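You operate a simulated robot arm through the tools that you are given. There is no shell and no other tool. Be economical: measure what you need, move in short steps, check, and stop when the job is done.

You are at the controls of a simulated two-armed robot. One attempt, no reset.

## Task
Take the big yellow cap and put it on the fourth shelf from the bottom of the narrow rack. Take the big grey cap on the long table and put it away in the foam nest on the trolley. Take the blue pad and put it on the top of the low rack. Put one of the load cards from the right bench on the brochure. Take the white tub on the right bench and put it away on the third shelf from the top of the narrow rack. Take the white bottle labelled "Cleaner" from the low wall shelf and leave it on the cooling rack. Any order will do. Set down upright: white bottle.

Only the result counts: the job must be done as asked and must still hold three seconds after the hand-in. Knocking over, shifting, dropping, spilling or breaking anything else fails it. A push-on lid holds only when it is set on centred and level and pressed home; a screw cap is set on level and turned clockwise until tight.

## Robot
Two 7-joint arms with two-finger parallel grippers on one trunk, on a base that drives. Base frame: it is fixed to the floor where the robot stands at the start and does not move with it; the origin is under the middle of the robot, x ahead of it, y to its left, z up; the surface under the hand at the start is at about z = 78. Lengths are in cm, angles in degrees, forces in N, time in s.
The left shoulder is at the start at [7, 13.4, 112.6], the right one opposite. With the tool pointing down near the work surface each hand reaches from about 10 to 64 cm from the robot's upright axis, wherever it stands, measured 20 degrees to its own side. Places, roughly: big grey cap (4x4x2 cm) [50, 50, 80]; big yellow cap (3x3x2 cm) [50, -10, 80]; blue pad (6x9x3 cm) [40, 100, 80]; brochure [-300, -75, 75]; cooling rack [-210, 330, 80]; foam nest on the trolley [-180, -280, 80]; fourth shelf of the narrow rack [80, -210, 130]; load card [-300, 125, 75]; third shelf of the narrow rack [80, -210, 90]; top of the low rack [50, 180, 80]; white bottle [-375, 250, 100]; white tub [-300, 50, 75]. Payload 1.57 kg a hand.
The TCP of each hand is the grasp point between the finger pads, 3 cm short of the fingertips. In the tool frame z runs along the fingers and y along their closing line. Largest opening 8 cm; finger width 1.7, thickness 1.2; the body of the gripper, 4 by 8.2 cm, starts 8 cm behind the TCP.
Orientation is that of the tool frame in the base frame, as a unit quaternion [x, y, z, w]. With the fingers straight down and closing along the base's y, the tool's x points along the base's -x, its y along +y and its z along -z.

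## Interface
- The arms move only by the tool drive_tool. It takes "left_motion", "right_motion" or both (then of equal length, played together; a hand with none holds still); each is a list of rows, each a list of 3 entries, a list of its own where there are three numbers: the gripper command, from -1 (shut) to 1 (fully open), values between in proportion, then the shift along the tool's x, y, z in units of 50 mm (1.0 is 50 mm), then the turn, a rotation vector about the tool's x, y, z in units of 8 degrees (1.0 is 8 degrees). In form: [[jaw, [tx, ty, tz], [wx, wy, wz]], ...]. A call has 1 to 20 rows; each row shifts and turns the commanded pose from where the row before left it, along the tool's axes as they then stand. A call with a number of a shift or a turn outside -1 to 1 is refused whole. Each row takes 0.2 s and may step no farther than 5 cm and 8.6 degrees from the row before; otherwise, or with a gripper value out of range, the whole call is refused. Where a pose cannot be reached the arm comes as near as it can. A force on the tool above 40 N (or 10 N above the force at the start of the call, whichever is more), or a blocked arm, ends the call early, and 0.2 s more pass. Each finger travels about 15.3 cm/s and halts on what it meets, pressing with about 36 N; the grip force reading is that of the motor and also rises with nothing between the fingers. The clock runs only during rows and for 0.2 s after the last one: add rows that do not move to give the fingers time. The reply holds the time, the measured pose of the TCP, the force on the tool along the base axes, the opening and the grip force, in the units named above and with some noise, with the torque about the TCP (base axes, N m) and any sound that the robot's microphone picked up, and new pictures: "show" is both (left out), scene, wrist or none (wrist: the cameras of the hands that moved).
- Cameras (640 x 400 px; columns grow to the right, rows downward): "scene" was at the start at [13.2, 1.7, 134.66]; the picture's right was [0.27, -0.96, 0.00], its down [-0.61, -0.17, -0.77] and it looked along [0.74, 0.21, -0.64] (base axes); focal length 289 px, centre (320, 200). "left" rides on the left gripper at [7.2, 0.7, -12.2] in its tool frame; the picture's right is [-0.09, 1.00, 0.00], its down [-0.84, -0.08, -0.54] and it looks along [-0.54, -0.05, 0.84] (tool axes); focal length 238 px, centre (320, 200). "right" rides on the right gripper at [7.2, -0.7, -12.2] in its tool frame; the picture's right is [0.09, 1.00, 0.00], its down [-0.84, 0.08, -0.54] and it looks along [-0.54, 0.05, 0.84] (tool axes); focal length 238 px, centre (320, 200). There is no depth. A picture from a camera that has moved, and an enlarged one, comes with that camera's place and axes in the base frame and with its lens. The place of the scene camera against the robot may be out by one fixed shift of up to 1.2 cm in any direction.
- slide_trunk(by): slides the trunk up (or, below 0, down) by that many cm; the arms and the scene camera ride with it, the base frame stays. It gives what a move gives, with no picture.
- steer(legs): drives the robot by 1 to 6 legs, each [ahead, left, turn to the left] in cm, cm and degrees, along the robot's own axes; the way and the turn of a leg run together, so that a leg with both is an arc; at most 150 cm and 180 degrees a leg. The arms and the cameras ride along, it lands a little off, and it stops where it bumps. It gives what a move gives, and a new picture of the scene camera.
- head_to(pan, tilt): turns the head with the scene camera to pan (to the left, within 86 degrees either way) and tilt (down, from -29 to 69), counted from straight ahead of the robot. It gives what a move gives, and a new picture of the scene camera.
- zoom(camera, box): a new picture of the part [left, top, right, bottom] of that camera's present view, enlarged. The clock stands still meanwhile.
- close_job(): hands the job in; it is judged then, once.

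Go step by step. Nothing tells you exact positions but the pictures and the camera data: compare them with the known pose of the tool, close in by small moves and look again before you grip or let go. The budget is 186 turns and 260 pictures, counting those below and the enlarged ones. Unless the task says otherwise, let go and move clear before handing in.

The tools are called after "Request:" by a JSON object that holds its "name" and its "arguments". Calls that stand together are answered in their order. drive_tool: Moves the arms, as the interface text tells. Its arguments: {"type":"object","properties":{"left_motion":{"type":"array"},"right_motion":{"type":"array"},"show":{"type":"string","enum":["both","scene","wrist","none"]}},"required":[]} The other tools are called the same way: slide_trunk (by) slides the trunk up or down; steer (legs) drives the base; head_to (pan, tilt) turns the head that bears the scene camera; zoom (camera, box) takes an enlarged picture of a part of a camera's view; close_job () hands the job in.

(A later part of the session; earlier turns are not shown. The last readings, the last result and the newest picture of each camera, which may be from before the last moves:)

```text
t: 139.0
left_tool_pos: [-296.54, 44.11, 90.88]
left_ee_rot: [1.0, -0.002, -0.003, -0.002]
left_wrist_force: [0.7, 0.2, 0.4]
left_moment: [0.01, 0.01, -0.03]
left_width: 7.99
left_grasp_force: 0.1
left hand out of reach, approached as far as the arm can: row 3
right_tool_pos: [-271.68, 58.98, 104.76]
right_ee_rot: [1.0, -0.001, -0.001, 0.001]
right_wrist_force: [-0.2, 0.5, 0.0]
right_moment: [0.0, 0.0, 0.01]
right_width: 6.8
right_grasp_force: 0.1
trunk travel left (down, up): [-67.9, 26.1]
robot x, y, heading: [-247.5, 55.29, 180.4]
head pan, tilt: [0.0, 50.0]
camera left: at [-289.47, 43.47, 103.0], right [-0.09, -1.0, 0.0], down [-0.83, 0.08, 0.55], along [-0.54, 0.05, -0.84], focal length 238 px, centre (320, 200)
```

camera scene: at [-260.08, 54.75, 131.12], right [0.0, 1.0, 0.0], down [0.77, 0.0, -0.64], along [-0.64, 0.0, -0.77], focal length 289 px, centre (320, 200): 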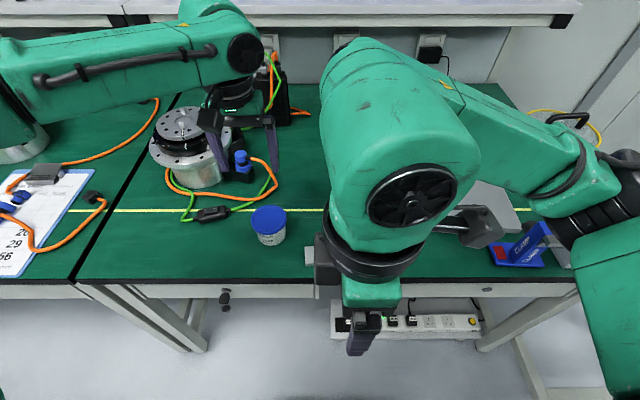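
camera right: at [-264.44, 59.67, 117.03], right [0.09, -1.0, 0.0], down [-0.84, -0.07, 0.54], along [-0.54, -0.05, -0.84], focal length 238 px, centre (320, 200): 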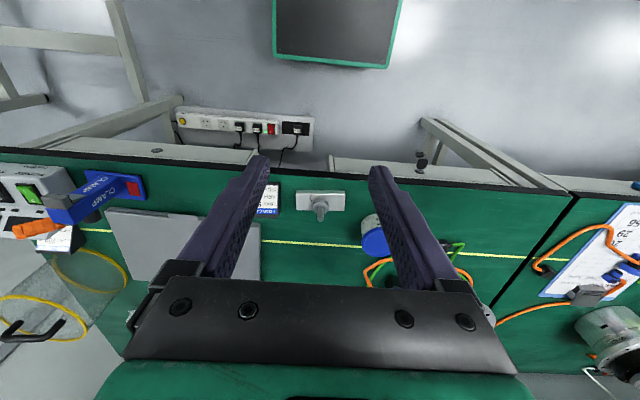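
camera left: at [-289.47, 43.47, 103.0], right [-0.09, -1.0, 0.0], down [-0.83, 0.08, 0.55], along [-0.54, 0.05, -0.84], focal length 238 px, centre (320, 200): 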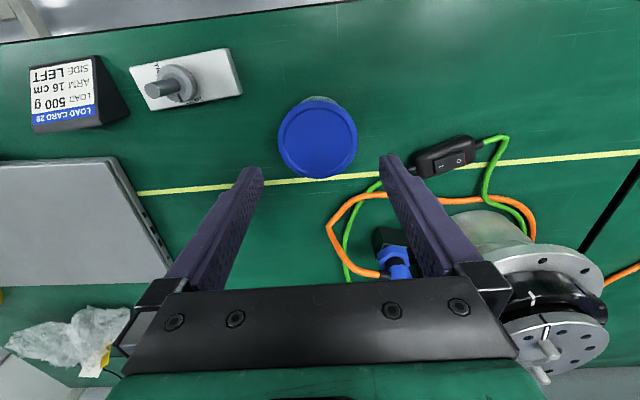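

The left hand is centred on the lid. I'll lower the trunk to bring the fingers down around it.

Request:
{"name": "slide_trunk", "arguments": {"by": -8}}

Request:
{"name": "drive_tool", "arguments": {"left_motion": [[1, [0, -0.02, 0], [0, 0, 0]]], "show": "wrist"}}

```text
t: 140.0
left_tool_pos: [-296.8, 44.63, 84.18]
left_ee_rot: [1.0, -0.003, -0.014, -0.009]
left_wrist_force: [9.2, 5.1, 23.6]
left_moment: [1.12, -0.43, -0.32]
left_width: 7.98
left_grasp_force: 0.0
right_tool_pos: [-271.53, 59.14, 97.1]
right_ee_rot: [1.0, -0.002, -0.002, 0.0]
right_wrist_force: [-0.7, 0.3, -0.2]
right_moment: [0.05, -0.06, -0.01]
right_width: 6.81
right_grasp_force: 0.1
trunk travel left (down, up): [-60.2, 33.8]
robot x, y, heading: [-247.48, 56.04, 179.7]
head pan, tilt: [0.0, 50.0]
stopped: the force on the tool passed its limit at 42 N (the readings are from after the stop); the commanded pose is now the measured one
```

```text
t: 140.4
left_tool_pos: [-296.7, 44.55, 84.15]
left_ee_rot: [1.0, -0.003, -0.015, -0.007]
left_wrist_force: [8.1, 2.6, 20.8]
left_moment: [0.97, -0.35, -0.24]
left_width: 8.02
left_grasp_force: 0.1
right_tool_pos: [-271.38, 59.13, 97.31]
right_ee_rot: [1.0, -0.001, -0.002, 0.0]
right_wrist_force: [0.3, 0.0, -0.1]
right_moment: [0.01, 0.0, -0.01]
right_width: 6.81
right_grasp_force: 0.1
trunk travel left (down, up): [-60.2, 33.8]
robot x, y, heading: [-247.63, 55.47, 179.8]
head pan, tilt: [0.0, 50.0]
camera left: at [-289.35, 43.85, 96.08], right [-0.1, -1.0, -0.01], down [-0.82, 0.07, 0.57], along [-0.56, 0.07, -0.82], focal length 238 px, centre (320, 200)
```

left: 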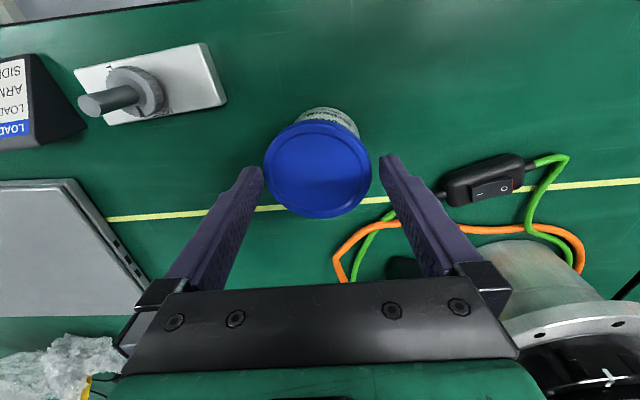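

The +y fingertip landed on the lid rim: the tub centre is nearer y≈45. I'll raise the hand, straighten it, shift 0.7 cm and look.

Request:
{"name": "drive_tool", "arguments": {"left_motion": [[1, [0, 0, -0.5], [0, 0, 0]], [1, [0, -0.1, -0.1], [-0.1, 0.21, -0.04]], [1, [0, 0, 0], [0, 0, 0]], [1, [0, 0, 0], [0, 0, 0]]], "show": "wrist"}}

```text
t: 141.4
left_tool_pos: [-296.71, 44.53, 86.96]
left_ee_rot: [1.0, 0.0, 0.003, -0.001]
left_wrist_force: [0.5, -1.2, -0.1]
left_moment: [-0.03, 0.02, -0.02]
left_width: 8.02
left_grasp_force: 0.0
left hand out of reach, approached as far as the arm can: row 2
right_tool_pos: [-271.65, 59.05, 97.11]
right_ee_rot: [1.0, -0.001, -0.001, 0.0]
right_wrist_force: [0.1, 0.1, -0.6]
right_moment: [-0.02, 0.01, 0.02]
right_width: 6.8
right_grasp_force: 0.0
trunk travel left (down, up): [-60.2, 33.8]
robot x, y, heading: [-247.63, 55.42, 179.9]
head pan, tilt: [0.0, 50.0]
camera left: at [-289.7, 44.01, 99.1], right [-0.09, -1.0, 0.0], down [-0.84, 0.08, 0.54], along [-0.53, 0.05, -0.84], focal length 238 px, centre (320, 200)
```

left: 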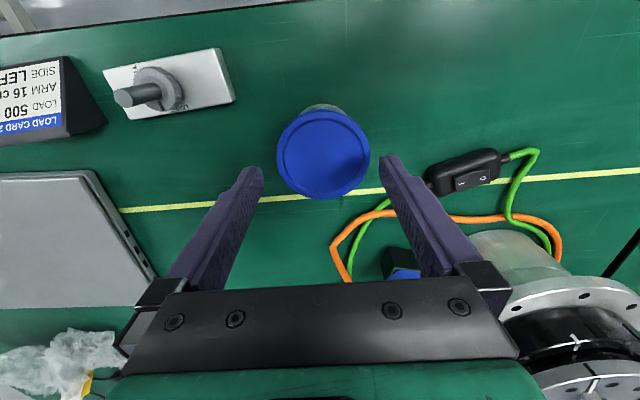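

Now the lid looks centred between the fingers (lid at y≈44.4, tool at 44.5). I'll lower by trunk again in a smaller step.

Request:
{"name": "slide_trunk", "arguments": {"by": -4.5}}

Request:
{"name": "zoom", "arguments": {"camera": "left", "box": [200, 80, 440, 230]}}

```text
t: 142.1
left_tool_pos: [-296.69, 44.33, 84.28]
left_ee_rot: [1.0, 0.002, -0.004, 0.002]
left_wrist_force: [6.3, -3.1, 14.8]
left_moment: [-0.68, -0.21, 0.24]
left_width: 8.0
left_grasp_force: 0.0
right_tool_pos: [-271.49, 58.94, 93.66]
right_ee_rot: [1.0, 0.0, -0.002, 0.0]
right_wrist_force: [0.6, -0.4, -0.2]
right_moment: [0.0, -0.03, -0.01]
right_width: 6.81
right_grasp_force: 0.1
trunk travel left (down, up): [-56.8, 37.2]
robot x, y, heading: [-247.56, 55.53, 180.0]
head pan, tilt: [0.0, 50.0]
stopped: the force on the tool passed its limit at 49 N (the readings are from after the stop); the commanded pose is now the measured one
```

```text
2.67 times, centred on (320, 155) of left
camera zoom: at [-289.6, 43.95, 96.37], right [-0.09, -1.0, 0.0], down [-0.83, 0.08, 0.55], along [-0.55, 0.05, -0.84], focal length 636 px, centre (320, 320)
```

zoom: 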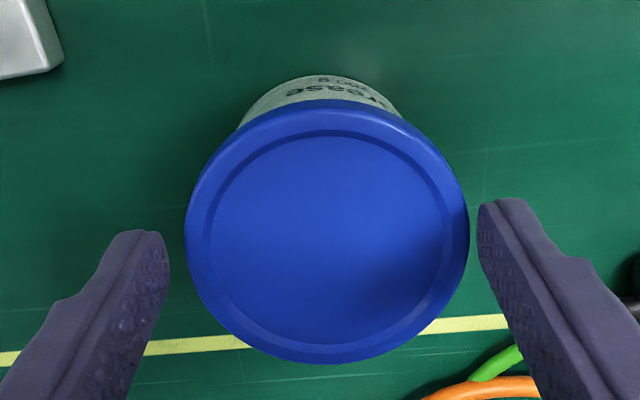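

The lid is about 7.8 cm wide, practically the jaw opening, so a top grip won't work. I'll grip the narrower body under the lid with the tool tilted forward, which also suits the rack shelf. I'm raising, backing off and tilting the left hand.

Request:
{"name": "drive_tool", "arguments": {"left_motion": [[1, [0, 0, -0.8], [0, 0, 0]], [1, [0, 0, -0.8], [0, 0, 0]], [1, [0.8, 0, 0], [0, 0, 0]], [1, [0.8, 0, 0], [0, 0, 0]], [1, [0, 0, 0], [0, -1, 0]], [1, [0, 0, 0], [0, -1, 0]], [1, [0, 0, 0], [0, -1, 0]], [1, [0, 0, 0], [0, -1, 0]], [1, [0, 0, 0], [0, -1, 0]], [1, [0, 0, 0], [0, -1, 0]], [1, [0, 0, 0], [0, -1, 0]], [1, [0, 0, 0], [0, 0, 0]]], "show": "both"}}

```text
t: 144.7
left_tool_pos: [-291.71, 44.64, 99.41]
left_ee_rot: [0.926, 0.001, -0.378, 0.002]
left_wrist_force: [0.2, 0.4, 0.5]
left_moment: [0.01, 0.04, -0.01]
left_width: 8.02
left_grasp_force: 0.1
left hand out of reach, approached as far as the arm can: row 8, 9, 10, 11
right_tool_pos: [-271.68, 59.01, 93.74]
right_ee_rot: [1.0, -0.001, -0.001, 0.001]
right_wrist_force: [0.5, -1.0, 0.0]
right_moment: [-0.02, 0.0, -0.02]
right_width: 6.8
right_grasp_force: 0.1
trunk travel left (down, up): [-56.8, 37.2]
robot x, y, heading: [-247.41, 55.39, 179.7]
head pan, tilt: [0.0, 50.0]
camera scene: at [-260.31, 54.74, 120.02], right [0.0, 1.0, 0.0], down [0.77, 0.0, -0.64], along [-0.64, 0.0, -0.77], focal length 289 px, centre (320, 200)
camera left: at [-278.19, 44.16, 103.07], right [-0.06, -1.0, 0.07], down [-0.22, 0.08, 0.97], along [-0.97, 0.05, -0.22], focal length 238 px, centre (320, 200)
```

scene: 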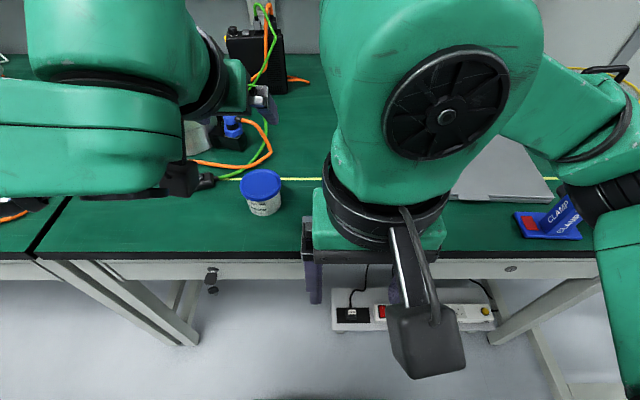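
left: 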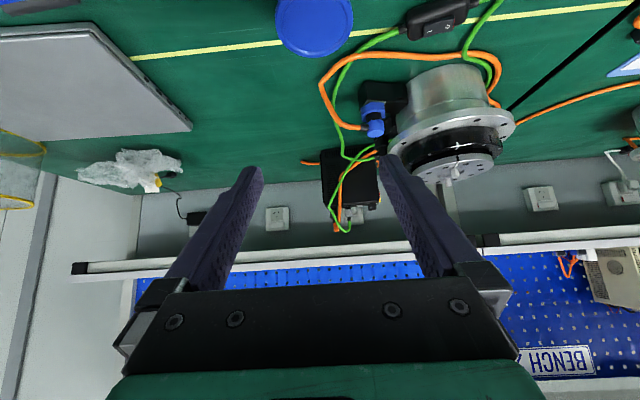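

The tilt stops at 44°, which is enough. I'll line the hand up in front of and above the tub, lower by trunk, and look.

Request:
{"name": "drive_tool", "arguments": {"left_motion": [[1, [0.6, 0, -0.6], [0, 0, 0]], [1, [0, 0, 0], [0, 0, 0]]], "show": "none"}}

Request:
{"name": "slide_trunk", "arguments": {"by": -11}}

Request:
{"name": "drive_tool", "arguments": {"left_motion": [[1, [0, 0, 0], [0, 0, 0]]], "show": "both"}}

```text
t: 145.3
left_tool_pos: [-290.5, 44.61, 99.3]
left_ee_rot: [0.926, 0.0, -0.378, 0.001]
left_wrist_force: [0.1, -0.5, -0.5]
left_moment: [0.03, 0.0, 0.01]
left_width: 8.02
left_grasp_force: 0.0
left hand out of reach, approached as far as the arm can: row 1
right_tool_pos: [-271.84, 58.98, 93.63]
right_ee_rot: [1.0, -0.002, 0.0, -0.001]
right_wrist_force: [-0.7, -0.6, -0.4]
right_moment: [0.01, -0.01, 0.01]
right_width: 6.79
right_grasp_force: 0.1
trunk travel left (down, up): [-56.8, 37.2]
robot x, y, heading: [-247.64, 55.21, 180.0]
head pan, tilt: [0.0, 50.0]
```

```text
t: 146.7
left_tool_pos: [-290.55, 44.67, 88.38]
left_ee_rot: [0.926, 0.0, -0.377, 0.001]
left_wrist_force: [0.8, 0.4, -0.9]
left_moment: [0.02, 0.0, 0.06]
left_width: 8.03
left_grasp_force: 0.0
right_tool_pos: [-271.68, 59.08, 82.71]
right_ee_rot: [1.0, -0.001, -0.001, 0.0]
right_wrist_force: [-0.2, 0.1, -1.6]
right_moment: [0.0, -0.01, -0.01]
right_width: 6.8
right_grasp_force: 0.1
trunk travel left (down, up): [-45.8, 48.2]
robot x, y, heading: [-247.5, 55.45, 179.8]
head pan, tilt: [0.0, 50.0]
```

```text
t: 147.1
left_tool_pos: [-290.58, 44.72, 88.37]
left_ee_rot: [0.926, 0.001, -0.378, 0.001]
left_wrist_force: [0.5, -1.0, 0.2]
left_moment: [-0.01, 0.0, 0.01]
left_width: 7.97
left_grasp_force: 0.0
right_tool_pos: [-271.57, 59.09, 82.74]
right_ee_rot: [1.0, -0.001, 0.0, 0.0]
right_wrist_force: [0.0, -0.2, 0.2]
right_moment: [0.01, -0.04, -0.02]
right_width: 6.8
right_grasp_force: 0.1
trunk travel left (down, up): [-45.8, 48.2]
robot x, y, heading: [-247.32, 55.12, 180.0]
head pan, tilt: [0.0, 50.0]
camera scene: at [-260.29, 54.74, 109.02], right [0.0, 1.0, 0.0], down [0.77, 0.0, -0.64], along [-0.64, 0.0, -0.77], focal length 289 px, centre (320, 200)
camera left: at [-277.06, 44.19, 92.08], right [-0.06, -1.0, 0.07], down [-0.22, 0.08, 0.97], along [-0.97, 0.05, -0.22], focal length 238 px, centre (320, 200)
```

scene: 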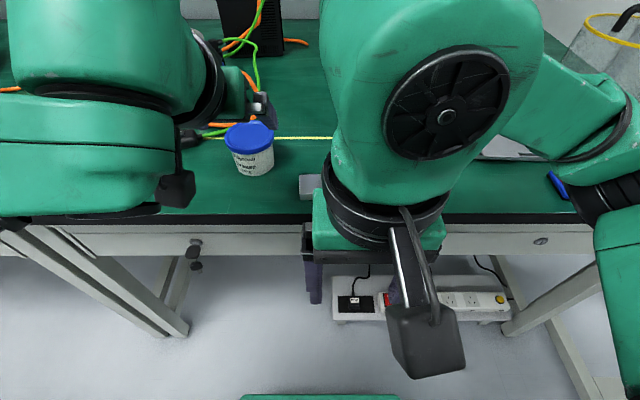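
left: 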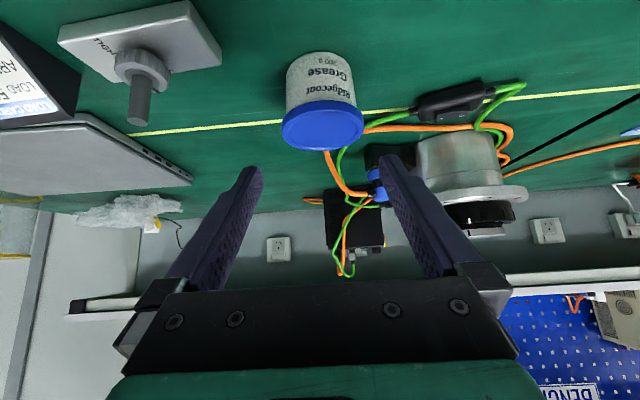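

The arm can't retract further from here, so I'll back the base 5 cm so that the fingers' axis points at the tub body, then check.

Request:
{"name": "steer", "arguments": {"legs": [[-5, 0, 0]]}}

Request:
{"name": "drive_tool", "arguments": {"left_motion": [[1, [0, 0, 0.9], [0, 0, 0]], [1, [0, 0, 0], [0, 0, 0]]], "show": "wrist"}}

```text
t: 148.0
left_tool_pos: [-285.53, 44.67, 88.37]
left_ee_rot: [0.926, 0.001, -0.378, 0.001]
left_wrist_force: [0.0, 0.6, -0.6]
left_moment: [-0.02, 0.03, -0.01]
left_width: 7.99
left_grasp_force: 0.1
right_tool_pos: [-266.69, 58.97, 82.8]
right_ee_rot: [1.0, -0.001, 0.0, 0.0]
right_wrist_force: [0.3, 0.0, 0.1]
right_moment: [0.01, 0.07, 0.0]
right_width: 6.81
right_grasp_force: 0.0
trunk travel left (down, up): [-45.8, 48.2]
robot x, y, heading: [-242.81, 55.05, 179.9]
head pan, tilt: [0.0, 50.0]
camera scene: at [-255.28, 54.72, 109.03], right [0.0, 1.0, 0.0], down [0.77, 0.0, -0.64], along [-0.64, 0.0, -0.77], focal length 289 px, centre (320, 200)
```

scene: 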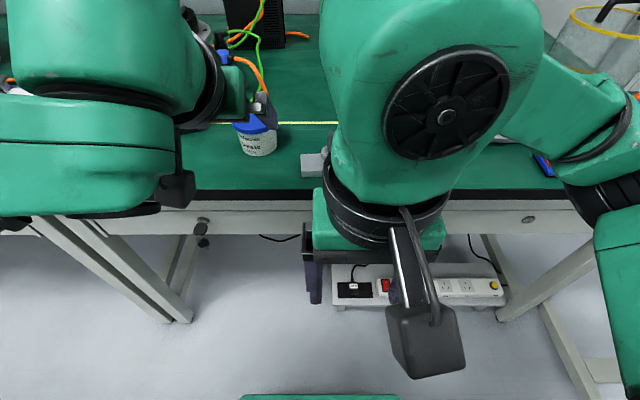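

```text
t: 148.6
left_tool_pos: [-288.72, 44.65, 85.18]
left_ee_rot: [0.926, 0.002, -0.379, 0.002]
left_wrist_force: [0.7, 0.6, 1.0]
left_moment: [0.01, -0.03, 0.01]
left_width: 7.97
left_grasp_force: 0.0
right_tool_pos: [-266.74, 58.94, 82.74]
right_ee_rot: [1.0, -0.001, -0.001, 0.001]
right_wrist_force: [-0.1, -0.2, 0.0]
right_moment: [-0.03, 0.03, 0.01]
right_width: 6.83
right_grasp_force: 0.1
trunk travel left (down, up): [-45.8, 48.2]
robot x, y, heading: [-242.61, 55.82, 180.0]
head pan, tilt: [0.0, 50.0]
camera left: at [-275.22, 44.14, 88.81], right [-0.06, -1.0, 0.07], down [-0.22, 0.08, 0.97], along [-0.97, 0.05, -0.22], focal length 238 px, centre (320, 200)
```

left: 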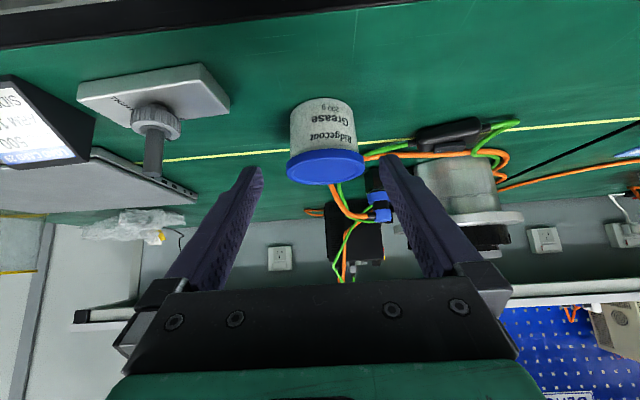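

The finger axis points at mid-body of the tub. I'll shift slightly lower and advance along the tool axis.

Request:
{"name": "drive_tool", "arguments": {"left_motion": [[1, [0.08, 0.05, 0.6], [0, 0, 0]], [1, [0, 0, 0.6], [0, 0, 0]], [1, [0, 0, 0], [0, 0, 0]]], "show": "wrist"}}

```text
t: 149.4
left_tool_pos: [-292.72, 44.18, 80.7]
left_ee_rot: [0.926, 0.001, -0.377, 0.002]
left_wrist_force: [-0.2, 0.5, -0.6]
left_moment: [0.01, -0.02, -0.04]
left_width: 8.0
left_grasp_force: 0.1
right_tool_pos: [-266.69, 59.01, 82.77]
right_ee_rot: [1.0, 0.0, 0.0, 0.0]
right_wrist_force: [0.2, 0.6, -0.3]
right_moment: [-0.02, -0.03, -0.02]
right_width: 6.77
right_grasp_force: 0.0
trunk travel left (down, up): [-45.8, 48.2]
robot x, y, heading: [-242.6, 54.97, 180.0]
head pan, tilt: [0.0, 50.0]
camera left: at [-279.22, 43.69, 84.35], right [-0.06, -1.0, 0.07], down [-0.22, 0.08, 0.97], along [-0.97, 0.05, -0.22], focal length 238 px, centre (320, 200)
```

left: 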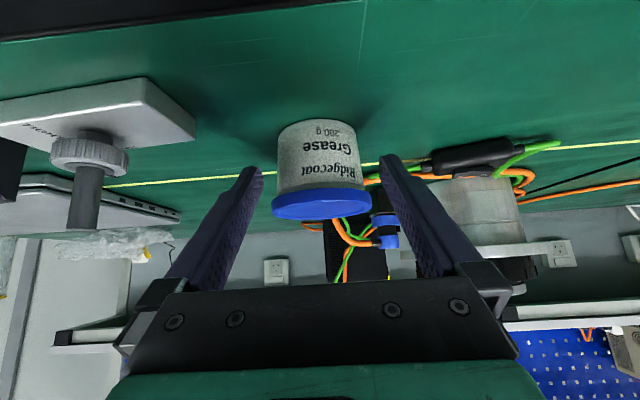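

Request:
{"name": "drive_tool", "arguments": {"left_motion": [[1, [0, 0, 0.56], [0, 0, 0]], [1, [0, 0, 0], [0, 0, 0]], [0.7, [0, 0, 0], [0, 0, 0]], [0.4, [0, 0, 0], [0, 0, 0]], [-1, [0, 0, 0], [0, 0, 0]], [-1, [0, 0, 0], [0, 0, 0]]], "show": "wrist"}}

```text
t: 150.8
left_tool_pos: [-294.64, 44.32, 78.68]
left_ee_rot: [0.926, 0.001, -0.377, 0.003]
left_wrist_force: [0.7, 2.1, 0.5]
left_moment: [0.11, 0.05, -0.05]
left_width: 6.51
left_grasp_force: 35.6
right_tool_pos: [-266.83, 58.96, 82.67]
right_ee_rot: [1.0, -0.001, 0.0, 0.0]
right_wrist_force: [0.3, 0.5, 0.9]
right_moment: [-0.02, -0.01, 0.02]
right_width: 6.82
right_grasp_force: 0.1
trunk travel left (down, up): [-45.8, 48.2]
robot x, y, heading: [-242.66, 55.47, 179.6]
head pan, tilt: [0.0, 50.0]
camera left: at [-281.04, 43.75, 82.36], right [-0.06, -1.0, 0.07], down [-0.22, 0.08, 0.97], along [-0.97, 0.05, -0.22], focal length 238 px, centre (320, 200)
```

left: 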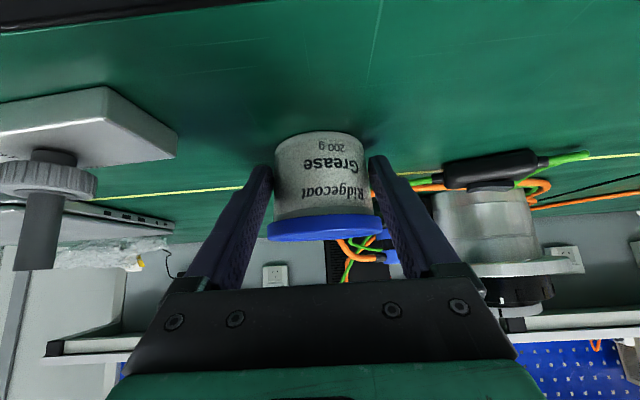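

The tub body is gripped at 6.5 cm. I'll lift straight up with the trunk and check.

Request:
{"name": "slide_trunk", "arguments": {"by": 14}}

Request:
{"name": "drive_tool", "arguments": {"left_motion": [[-1, [0, 0, 0], [0, 0, 0]]], "show": "both"}}

```text
t: 152.5
left_tool_pos: [-294.58, 44.13, 92.58]
left_ee_rot: [0.926, 0.002, -0.377, 0.002]
left_wrist_force: [0.0, 0.5, -3.0]
left_moment: [-0.01, -0.06, 0.01]
left_width: 6.54
left_grasp_force: 35.9
right_tool_pos: [-266.91, 59.09, 96.77]
right_ee_rot: [1.0, -0.002, 0.0, 0.001]
right_wrist_force: [-0.2, -0.6, 1.0]
right_moment: [0.02, -0.01, 0.0]
right_width: 6.79
right_grasp_force: 0.1
trunk travel left (down, up): [-59.8, 34.2]
robot x, y, heading: [-242.72, 55.09, 179.7]
head pan, tilt: [0.0, 50.0]
```

```text
t: 152.9
left_tool_pos: [-294.64, 44.15, 92.56]
left_ee_rot: [0.926, 0.001, -0.376, 0.001]
left_wrist_force: [0.1, 0.3, -1.9]
left_moment: [0.02, -0.07, 0.01]
left_width: 6.52
left_grasp_force: 36.1
right_tool_pos: [-266.85, 58.94, 96.7]
right_ee_rot: [1.0, -0.002, -0.001, 0.0]
right_wrist_force: [-0.7, -0.7, -0.3]
right_moment: [0.01, -0.03, 0.0]
right_width: 6.79
right_grasp_force: 0.1
trunk travel left (down, up): [-59.8, 34.2]
robot x, y, heading: [-242.64, 55.47, 179.8]
head pan, tilt: [0.0, 50.0]
camera scene: at [-255.44, 54.72, 123.01], right [0.0, 1.0, 0.0], down [0.77, 0.0, -0.64], along [-0.64, 0.0, -0.77], focal length 289 px, centre (320, 200)
camera left: at [-281.09, 43.71, 96.32], right [-0.06, -1.0, 0.07], down [-0.22, 0.08, 0.97], along [-0.97, 0.05, -0.23], focal length 238 px, centre (320, 200)
```

scene: 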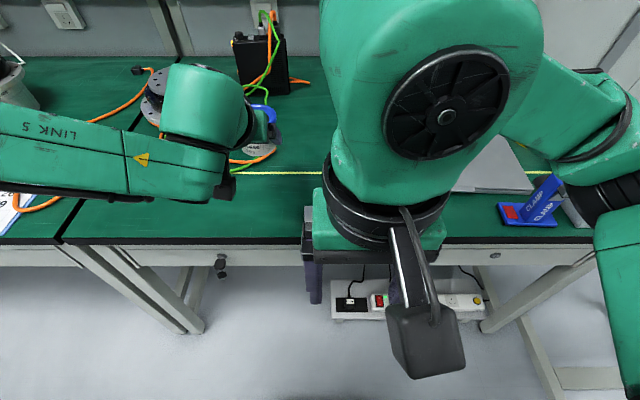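
left: 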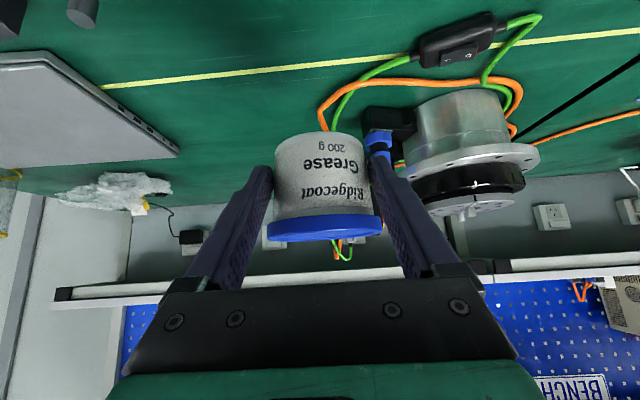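

The tub is held firmly. Next, the load card: I'll bring the right hand out over it and yaw it the other way.

Request:
{"name": "drive_tool", "arguments": {"right_motion": [[0.7, [-0.72, -0.37, -0.1], [0, 0, 0]], [0.7, [-0.72, -0.37, -0.1], [0, 0, 0]], [0.7, [-0.72, -0.37, -0.1], [0, 0, 0]], [0.7, [-0.72, -0.37, -0.1], [0, 0, 0]], [0.7, [-0.72, -0.37, -0.1], [0, 0, 0]], [0.7, [0, 0, 0], [0, 0, 1]], [0.7, [0, 0, 0], [0, 0, 1]], [0.7, [0, 0, 0], [0, 0, 1]], [0.7, [0, 0, 0], [0, 0, 1]], [0.7, [0, 0, 0], [0, 0, 1]], [0.7, [0, 0, 0], [0, 0, 1]], [0.7, [0, 0, 0], [0, 0, 1]], [0.7, [0, 0, 0], [0, 0, 1]], [0.7, [0, 0, 0], [0, 0, 1]], [0.7, [0, 0, 0], [0, 0, 1]], [0.7, [0, 0, 0], [0, 0, 1]], [0.7, [0, 0, 0], [0, 0, 0.25]]], "show": "wrist"}}

```text
t: 156.5
left_tool_pos: [-294.61, 44.21, 92.54]
left_ee_rot: [0.926, 0.001, -0.376, 0.001]
left_wrist_force: [-0.8, 0.0, -4.0]
left_moment: [0.0, -0.07, 0.0]
left_width: 6.52
left_grasp_force: 36.1
right_tool_pos: [-284.87, 68.3, 99.17]
right_ee_rot: [-0.706, 0.708, 0.001, 0.0]
right_wrist_force: [-0.5, 0.0, -0.8]
right_moment: [0.01, -0.04, -0.04]
right_width: 6.8
right_grasp_force: 0.1
trunk travel left (down, up): [-59.8, 34.2]
robot x, y, heading: [-242.52, 55.37, 179.9]
head pan, tilt: [0.0, 50.0]
camera right: at [-284.16, 61.08, 111.48], right [-1.0, -0.09, 0.0], down [-0.07, 0.84, 0.54], along [-0.05, 0.54, -0.84], focal length 238 px, centre (320, 200)
```

right: 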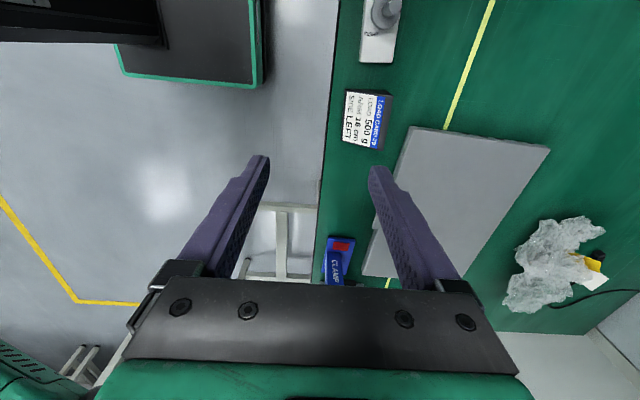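

Yaw works this way. Before gripping, I'll zoom in on the card's shape.

Request:
{"name": "zoom", "arguments": {"camera": "right", "box": [320, 70, 420, 170]}}

Request:
{"name": "zoom", "arguments": {"camera": "scene", "box": [240, 100, 480, 260]}}

```text
4.00 times, centred on (370, 120) of right
camera zoom: at [-284.16, 61.08, 111.48], right [-1.0, -0.09, 0.0], down [-0.07, 0.84, 0.54], along [-0.05, 0.54, -0.84], focal length 953 px, centre (120, 520)
```

zoom: 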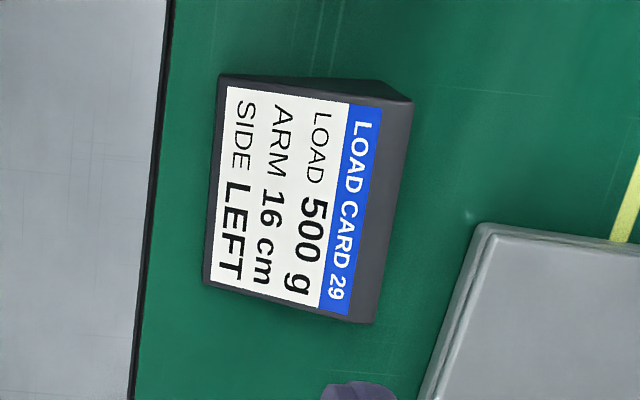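

```text
2.50 times, centred on (360, 180) of scene
camera zoom: at [-255.45, 54.72, 123.01], right [0.0, 1.0, 0.0], down [0.77, 0.0, -0.64], along [-0.64, 0.0, -0.77], focal length 722 px, centre (220, 250)
```

zoom: 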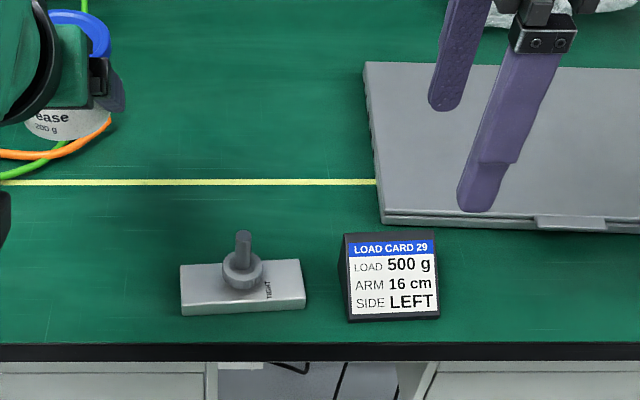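

The card stand is a wedge with a vertical back: x from -293.9 to -288.4, y from 65.3 to 73.3, top z≈79. I'll centre the right hand over it with the jaw fully open and lower partway.

Request:
{"name": "drive_tool", "arguments": {"right_motion": [[1, [-0.1, 0.63, 0.2], [0, 0, 0]], [1, [-0.1, 0.63, 0.2], [0, 0, 0]], [1, [0, 0, 0.8], [0, 0, 0]], [1, [0, 0, 0.8], [0, 0, 0]], [1, [0, 0, 0.4], [0, 0, 0]], [1, [0, 0, 0], [0, 0, 0]]], "show": "both"}}

```text
t: 157.9
left_tool_pos: [-294.68, 44.26, 92.52]
left_ee_rot: [0.926, 0.002, -0.378, 0.001]
left_wrist_force: [-0.5, 0.4, -2.2]
left_moment: [0.02, -0.03, 0.02]
left_width: 6.51
left_grasp_force: 36.2
right_tool_pos: [-291.21, 69.22, 87.24]
right_ee_rot: [-0.706, 0.708, 0.001, -0.001]
right_wrist_force: [-0.3, 0.0, -1.0]
right_moment: [0.02, -0.02, -0.02]
right_width: 8.01
right_grasp_force: 0.0
trunk travel left (down, up): [-59.8, 34.2]
robot x, y, heading: [-242.6, 55.57, 180.0]
head pan, tilt: [0.0, 50.0]
camera scene: at [-255.44, 54.71, 123.01], right [0.0, 1.0, 0.0], down [0.77, 0.0, -0.64], along [-0.64, 0.0, -0.77], focal length 289 px, centre (320, 200)
camera right: at [-290.44, 62.03, 99.41], right [-1.0, -0.09, 0.0], down [-0.08, 0.84, 0.54], along [-0.05, 0.54, -0.84], focal length 238 px, centre (320, 200)
```

scene: 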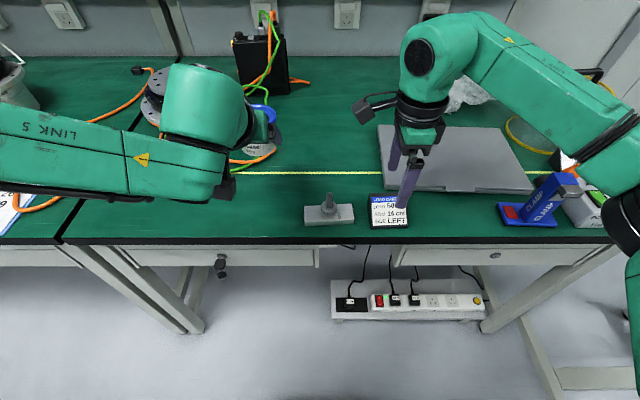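
right: 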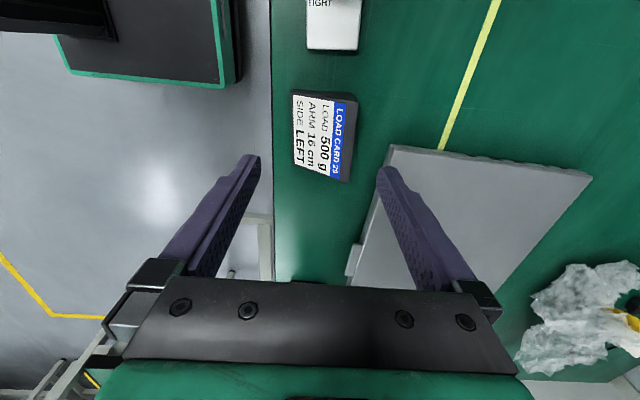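

Request:
{"name": "drive_tool", "arguments": {"right_motion": [[1, [-0.06, 0, 0.6], [0, 0, 0]], [1, [0, 0, 0.6], [0, 0, 0]], [1, [0, 0, 0.4], [0, 0, 0]], [1, [0, 0, 0], [0, 0, 0]]], "show": "wrist"}}

```text
t: 158.9
left_tool_pos: [-294.56, 44.24, 92.66]
left_ee_rot: [0.926, 0.001, -0.377, 0.001]
left_wrist_force: [0.2, 0.0, -2.5]
left_moment: [-0.03, -0.05, -0.02]
left_width: 6.51
left_grasp_force: 35.8
right_tool_pos: [-291.08, 69.49, 79.35]
right_ee_rot: [-0.707, 0.707, 0.0, -0.001]
right_wrist_force: [0.3, 0.4, 0.1]
right_moment: [0.01, -0.03, 0.0]
right_width: 7.98
right_grasp_force: 0.1
trunk travel left (down, up): [-59.8, 34.2]
robot x, y, heading: [-242.91, 55.28, 180.0]
head pan, tilt: [0.0, 50.0]
camera right: at [-290.41, 62.27, 91.45], right [-1.0, -0.09, 0.0], down [-0.08, 0.84, 0.54], along [-0.05, 0.54, -0.84], focal length 238 px, centre (320, 200)
```

right: 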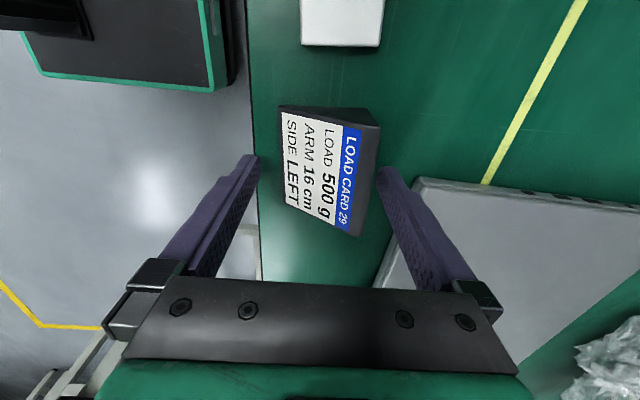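

The fingers straddle the card. I'll creep down to just above the bench.

Request:
{"name": "drive_tool", "arguments": {"right_motion": [[1, [0, 0, 0.08], [0, 0, 0]], [1, [0, 0, 0.07], [0, 0, 0]], [1, [0, 0, 0.05], [0, 0, 0]], [1, [0, 0, 0], [0, 0, 0]]], "show": "none"}}

```text
t: 159.9
left_tool_pos: [-294.45, 44.33, 92.63]
left_ee_rot: [0.926, 0.001, -0.376, 0.001]
left_wrist_force: [0.1, 0.0, -1.9]
left_moment: [0.02, -0.05, 0.02]
left_width: 6.5
left_grasp_force: 35.3
right_tool_pos: [-291.17, 69.49, 78.25]
right_ee_rot: [-0.707, 0.707, 0.0, -0.001]
right_wrist_force: [0.2, -0.5, -0.4]
right_moment: [0.06, -0.03, -0.01]
right_width: 7.99
right_grasp_force: 0.1
trunk travel left (down, up): [-59.8, 34.2]
robot x, y, heading: [-242.76, 54.97, 179.8]
head pan, tilt: [0.0, 50.0]
```

Request:
{"name": "drive_tool", "arguments": {"right_motion": [[1, [0, 0, 0.04], [0, 0, 0]], [1, [0, 0, 0], [0, 0, 0]]], "show": "none"}}

```text
t: 160.5
left_tool_pos: [-294.69, 44.36, 92.5]
left_ee_rot: [0.926, 0.001, -0.377, 0.001]
left_wrist_force: [-0.2, 0.5, -2.7]
left_moment: [0.01, -0.05, 0.01]
left_width: 6.52
left_grasp_force: 36.0
right_tool_pos: [-291.19, 69.52, 78.08]
right_ee_rot: [0.708, -0.707, 0.0, 0.0]
right_wrist_force: [1.1, 0.4, 0.9]
right_moment: [0.03, 0.01, 0.0]
right_width: 8.01
right_grasp_force: 0.0
trunk travel left (down, up): [-59.8, 34.2]
robot x, y, heading: [-242.79, 55.24, 179.8]
head pan, tilt: [0.0, 50.0]
```

Almost at the bench. I'll close gently and look.

Request:
{"name": "drive_tool", "arguments": {"right_motion": [[0.6, [0, 0, 0], [0, 0, 0]], [0.4, [0, 0, 0], [0, 0, 0]], [0.2, [0, 0, 0], [0, 0, 0]], [-1, [0, 0, 0], [0, 0, 0]], [-1, [0, 0, 0], [0, 0, 0]], [-1, [0, 0, 0], [0, 0, 0]]], "show": "wrist"}}

```text
t: 161.9
left_tool_pos: [-294.48, 44.2, 92.52]
left_ee_rot: [0.926, 0.001, -0.377, 0.002]
left_wrist_force: [0.1, 0.3, -2.2]
left_moment: [0.01, -0.06, 0.02]
left_width: 6.52
left_grasp_force: 35.5
right_tool_pos: [-291.05, 69.58, 78.12]
right_ee_rot: [-0.707, 0.707, 0.002, 0.0]
right_wrist_force: [-0.3, 0.8, 0.8]
right_moment: [-0.01, -0.06, 0.05]
right_width: 5.74
right_grasp_force: 36.1
trunk travel left (down, up): [-59.8, 34.2]
robot x, y, heading: [-242.42, 55.65, 179.8]
head pan, tilt: [0.0, 50.0]
camera right: at [-290.42, 62.39, 90.28], right [-1.0, -0.09, 0.0], down [-0.08, 0.84, 0.54], along [-0.05, 0.54, -0.84], focal length 238 px, centre (320, 200)
```

right: 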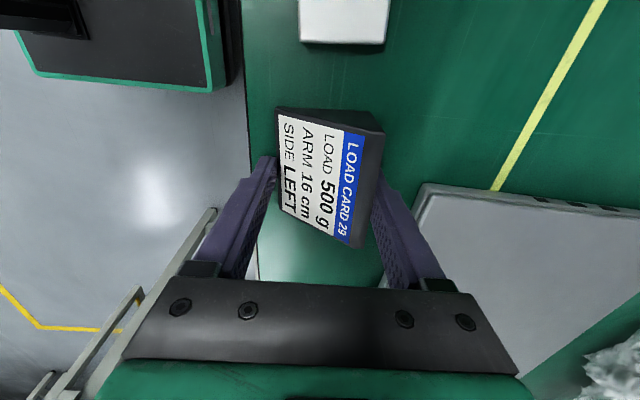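

Gripped at 5.7 cm. I'll lift slowly and check that it holds.

Request:
{"name": "drive_tool", "arguments": {"right_motion": [[-1, [0, 0, -0.2], [0, 0, 0]], [-1, [0, 0, -0.4], [0, 0, 0]], [-1, [0, 0, -0.6], [0, 0, 0]], [-1, [0, 0, -0.8], [0, 0, 0]], [-1, [0, 0, 0], [0, 0, 0]]], "show": "wrist"}}

Request:
{"name": "head_to", "arguments": {"pan": 55, "tilt": 25}}

```text
t: 163.1
left_tool_pos: [-294.59, 44.3, 92.52]
left_ee_rot: [0.926, 0.001, -0.377, 0.002]
left_wrist_force: [0.4, 0.1, -2.0]
left_moment: [0.02, -0.05, -0.01]
left_width: 6.48
left_grasp_force: 35.8
right_tool_pos: [-291.31, 69.28, 88.32]
right_ee_rot: [-0.706, 0.708, 0.0, 0.0]
right_wrist_force: [-1.0, -0.3, -0.4]
right_moment: [-0.02, -0.02, -0.02]
right_width: 5.73
right_grasp_force: 36.2
trunk travel left (down, up): [-59.8, 34.2]
robot x, y, heading: [-242.5, 55.11, 179.9]
head pan, tilt: [0.0, 50.0]
camera right: at [-290.58, 62.24, 100.59], right [-1.0, -0.09, 0.0], down [-0.08, 0.84, 0.54], along [-0.05, 0.54, -0.84], focal length 238 px, centre (320, 200)
```

right: 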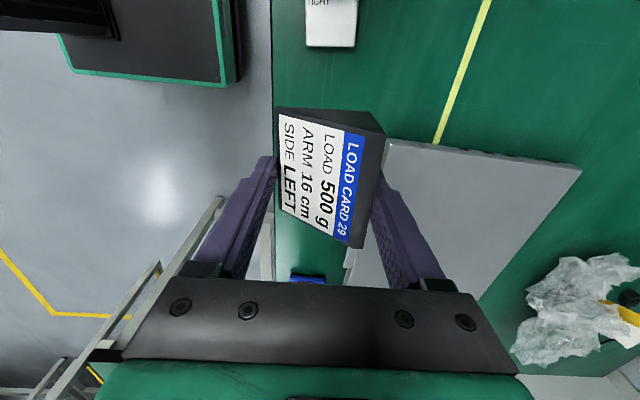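

```text
t: 164.3
left_tool_pos: [-294.58, 44.21, 92.67]
left_ee_rot: [0.926, 0.001, -0.377, 0.001]
left_wrist_force: [0.5, -0.5, -3.2]
left_moment: [-0.03, -0.11, 0.01]
left_width: 6.5
left_grasp_force: 36.4
right_tool_pos: [-291.25, 69.42, 88.4]
right_ee_rot: [-0.707, 0.708, 0.0, 0.0]
right_wrist_force: [0.4, -0.6, 0.2]
right_moment: [0.03, -0.02, 0.01]
right_width: 5.72
right_grasp_force: 36.3
trunk travel left (down, up): [-59.8, 34.2]
robot x, y, heading: [-242.83, 55.41, 179.9]
head pan, tilt: [55.0, 25.0]
camera scene: at [-253.07, 47.17, 126.76], right [-0.82, 0.58, 0.0], down [0.24, 0.35, -0.91], along [-0.52, -0.74, -0.42], focal length 289 px, centre (320, 200)
```

scene: 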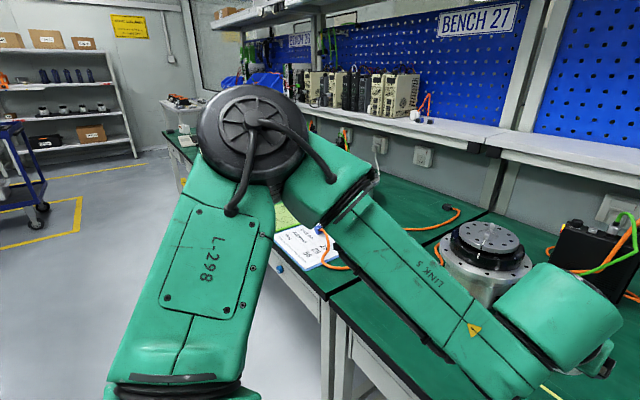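

The card is held. I'll back out, slide left to y≈-70, and look for the brochure.

Request:
{"name": "slide_trunk", "arguments": {"by": 8}}

Request:
{"name": "steer", "arguments": {"legs": [[-45, 0, 0], [0, 130, 0]]}}

Request:
{"name": "head_to", "arguments": {"pan": 0, "tilt": 30}}

```text
t: 165.5
left_tool_pos: [-294.58, 44.24, 100.6]
left_ee_rot: [0.926, 0.001, -0.376, 0.001]
left_wrist_force: [-0.1, -0.8, -2.5]
left_moment: [0.0, -0.06, -0.02]
left_width: 6.53
left_grasp_force: 35.8
right_tool_pos: [-291.26, 69.37, 96.36]
right_ee_rot: [-0.707, 0.707, 0.0, 0.0]
right_wrist_force: [-0.7, 0.0, -0.8]
right_moment: [0.01, -0.03, 0.0]
right_width: 5.68
right_grasp_force: 36.2
trunk travel left (down, up): [-67.8, 26.2]
robot x, y, heading: [-242.5, 55.19, 179.8]
head pan, tilt: [55.0, 25.0]
```

```text
t: 174.4
left_tool_pos: [-249.52, -85.18, 100.65]
left_ee_rot: [0.926, -0.004, -0.377, 0.0]
left_wrist_force: [0.3, -0.1, -1.7]
left_moment: [-0.01, -0.06, 0.01]
left_width: 6.48
left_grasp_force: 35.7
right_tool_pos: [-245.95, -60.03, 96.34]
right_ee_rot: [-0.703, 0.711, 0.0, 0.0]
right_wrist_force: [0.9, -0.1, 0.0]
right_moment: [-0.02, 0.0, 0.01]
right_width: 5.7
right_grasp_force: 36.6
trunk travel left (down, up): [-67.8, 26.2]
robot x, y, heading: [-197.76, -74.78, 179.1]
head pan, tilt: [55.0, 25.0]
camera scene: at [-208.01, -82.65, 134.76], right [-0.81, 0.58, 0.0], down [0.25, 0.34, -0.91], along [-0.53, -0.74, -0.42], focal length 289 px, centre (320, 200)
```

scene: 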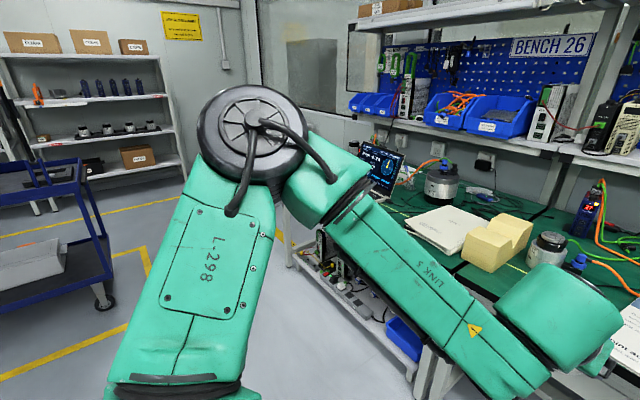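

```text
t: 175.6
left_tool_pos: [-249.6, -85.33, 100.64]
left_ee_rot: [0.926, -0.004, -0.377, -0.001]
left_wrist_force: [-0.4, -0.6, -3.5]
left_moment: [-0.02, -0.09, -0.01]
left_width: 6.5
left_grasp_force: 36.7
right_tool_pos: [-245.88, -60.01, 96.38]
right_ee_rot: [-0.703, 0.711, 0.0, 0.001]
right_wrist_force: [0.5, 0.1, -0.3]
right_moment: [-0.01, 0.03, -0.01]
right_width: 5.69
right_grasp_force: 36.2
trunk travel left (down, up): [-67.8, 26.2]
robot x, y, heading: [-197.74, -74.53, 179.5]
head pan, tilt: [0.0, 30.0]
camera scene: at [-211.68, -75.09, 133.96], right [0.01, 1.0, 0.0], down [0.5, -0.01, -0.87], along [-0.87, 0.01, -0.5], focal length 289 px, centre (320, 200)
```

scene: 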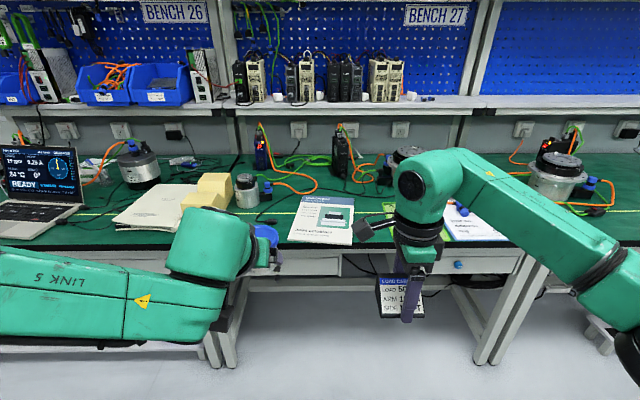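

Request:
{"name": "zoom", "arguments": {"camera": "scene", "box": [240, 150, 560, 350]}}

```text
2.00 times, centred on (400, 250) of scene
camera zoom: at [-211.68, -75.09, 133.96], right [0.01, 1.0, 0.0], down [0.5, -0.01, -0.87], along [-0.87, 0.01, -0.5], focal length 578 px, centre (160, 100)
```

zoom: 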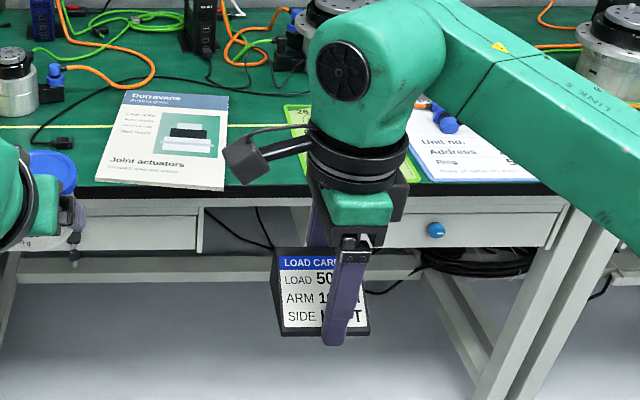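

The brochure is at about [-299, -73], roughly 20 x 29 cm. I'll raise the tub hand for clearance and drive in so that the card hovers over the brochure.

Request:
{"name": "drive_tool", "arguments": {"left_motion": [[-1, [-0.56, 0, -0.57], [0, 0, 0]], [-1, [-0.56, 0, -0.57], [0, 0, 0]], [-1, [0, 0, 0], [0, 0, 0]]], "show": "none"}}

Request:
{"name": "steer", "arguments": {"legs": [[0, 11.5, 0.6], [49, 0, 0]]}}

Request:
{"name": "drive_tool", "arguments": {"right_motion": [[-1, [0, 0, 0], [0, 0, 0]]], "show": "wrist"}}

```text
t: 176.4
left_tool_pos: [-249.51, -85.13, 108.58]
left_ee_rot: [0.926, -0.004, -0.377, -0.001]
left_wrist_force: [0.3, 0.5, -1.3]
left_moment: [0.01, -0.06, -0.02]
left_width: 6.5
left_grasp_force: 35.8
right_tool_pos: [-246.14, -60.19, 96.35]
right_ee_rot: [-0.703, 0.711, 0.0, 0.0]
right_wrist_force: [0.6, 1.1, -0.8]
right_moment: [0.0, 0.01, -0.01]
right_width: 5.67
right_grasp_force: 35.5
trunk travel left (down, up): [-67.8, 26.2]
robot x, y, heading: [-197.61, -74.85, 179.7]
head pan, tilt: [0.0, 30.0]
```

```text
t: 180.1
left_tool_pos: [-298.01, -97.12, 108.59]
left_ee_rot: [0.926, 0.001, -0.377, 0.001]
left_wrist_force: [-1.3, -0.5, -2.3]
left_moment: [-0.01, -0.09, 0.0]
left_width: 6.5
left_grasp_force: 36.2
right_tool_pos: [-294.84, -72.12, 96.36]
right_ee_rot: [-0.707, 0.707, 0.001, -0.001]
right_wrist_force: [0.6, -0.6, 0.0]
right_moment: [0.03, 0.0, -0.02]
right_width: 5.7
right_grasp_force: 36.0
trunk travel left (down, up): [-67.8, 26.2]
robot x, y, heading: [-246.44, -86.32, 180.0]
head pan, tilt: [0.0, 30.0]
camera scene: at [-260.32, -86.8, 133.97], right [0.0, 1.0, 0.0], down [0.5, 0.0, -0.87], along [-0.87, 0.0, -0.5], focal length 289 px, centre (320, 200)
```

scene: 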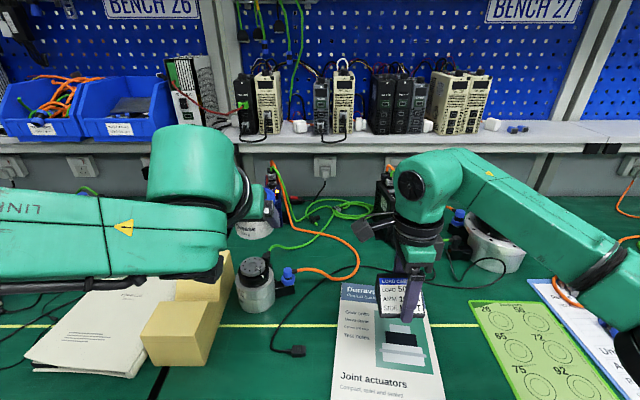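

```text
t: 180.5
left_tool_pos: [-298.08, -97.17, 108.61]
left_ee_rot: [0.926, 0.002, -0.377, 0.002]
left_wrist_force: [0.1, 0.0, -1.3]
left_moment: [-0.03, -0.05, 0.0]
left_width: 6.51
left_grasp_force: 35.9
right_tool_pos: [-294.86, -72.27, 96.29]
right_ee_rot: [0.708, -0.707, -0.001, 0.001]
right_wrist_force: [0.4, 0.4, -0.3]
right_moment: [0.01, -0.03, -0.03]
right_width: 5.7
right_grasp_force: 36.1
trunk travel left (down, up): [-67.8, 26.2]
robot x, y, heading: [-246.32, -85.95, 180.4]
head pan, tilt: [0.0, 30.0]
camera right: at [-294.08, -79.33, 108.58], right [-1.0, -0.09, 0.0], down [-0.08, 0.84, 0.54], along [-0.05, 0.54, -0.84], focal length 238 px, centre (320, 200)
```

right: 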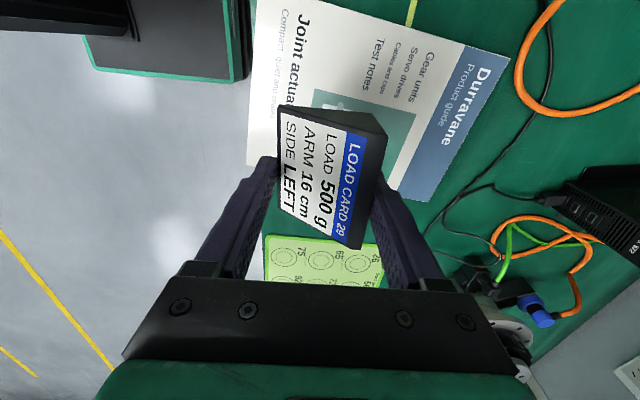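

The brochure's centre is at about [-300, -72], right under the card. I'll shift 3 cm deeper and lower to just above it.

Request:
{"name": "drive_tool", "arguments": {"right_motion": [[-1, [0, 0.6, 0], [0, 0, 0]], [-1, [0, 0, 0.8], [0, 0, 0]], [-1, [0, 0, 0.8], [0, 0, 0]], [-1, [0, 0, 0.8], [0, 0, 0]], [-1, [0, 0, 0.6], [0, 0, 0]], [-1, [0, 0, 0.26], [0, 0, 0]], [-1, [0, 0, 0], [0, 0, 0]]], "show": "wrist"}}

```text
t: 182.1
left_tool_pos: [-298.12, -97.33, 108.72]
left_ee_rot: [0.927, 0.001, -0.376, 0.001]
left_wrist_force: [-0.4, -0.5, -2.8]
left_moment: [0.01, -0.02, 0.02]
left_width: 6.49
left_grasp_force: 36.3
right_tool_pos: [-297.97, -72.18, 80.05]
right_ee_rot: [-0.707, 0.707, 0.001, 0.0]
right_wrist_force: [0.1, 0.1, -0.5]
right_moment: [-0.01, -0.01, 0.02]
right_width: 5.71
right_grasp_force: 36.0
trunk travel left (down, up): [-67.8, 26.2]
robot x, y, heading: [-246.51, -86.23, 180.1]
head pan, tilt: [0.0, 30.0]
camera right: at [-297.31, -79.36, 92.28], right [-1.0, -0.09, 0.0], down [-0.08, 0.84, 0.54], along [-0.05, 0.54, -0.84], focal length 238 px, centre (320, 200)
```

right: 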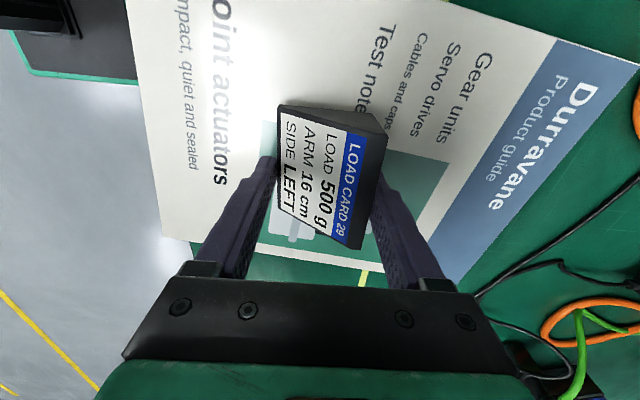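

Request:
{"name": "drive_tool", "arguments": {"right_motion": [[-1, [0, 0, 0.16], [0, 0, 0]], [-1, [0, 0, 0.1], [0, 0, 0]], [-1, [0, 0, 0.06], [0, 0, 0]], [-1, [0, 0, 0], [0, 0, 0]]], "show": "none"}}

```text
t: 183.1
left_tool_pos: [-297.85, -97.26, 108.82]
left_ee_rot: [0.926, 0.002, -0.378, 0.001]
left_wrist_force: [0.3, -0.5, -2.1]
left_moment: [-0.01, -0.06, -0.02]
left_width: 6.49
left_grasp_force: 36.1
right_tool_pos: [-297.94, -72.26, 78.81]
right_ee_rot: [-0.706, 0.708, 0.002, -0.003]
right_wrist_force: [-6.2, 2.3, 22.6]
right_moment: [0.0, -0.47, 0.06]
right_width: 5.68
right_grasp_force: 35.8
trunk travel left (down, up): [-67.8, 26.2]
robot x, y, heading: [-246.0, -86.04, 179.8]
head pan, tilt: [0.0, 30.0]
```

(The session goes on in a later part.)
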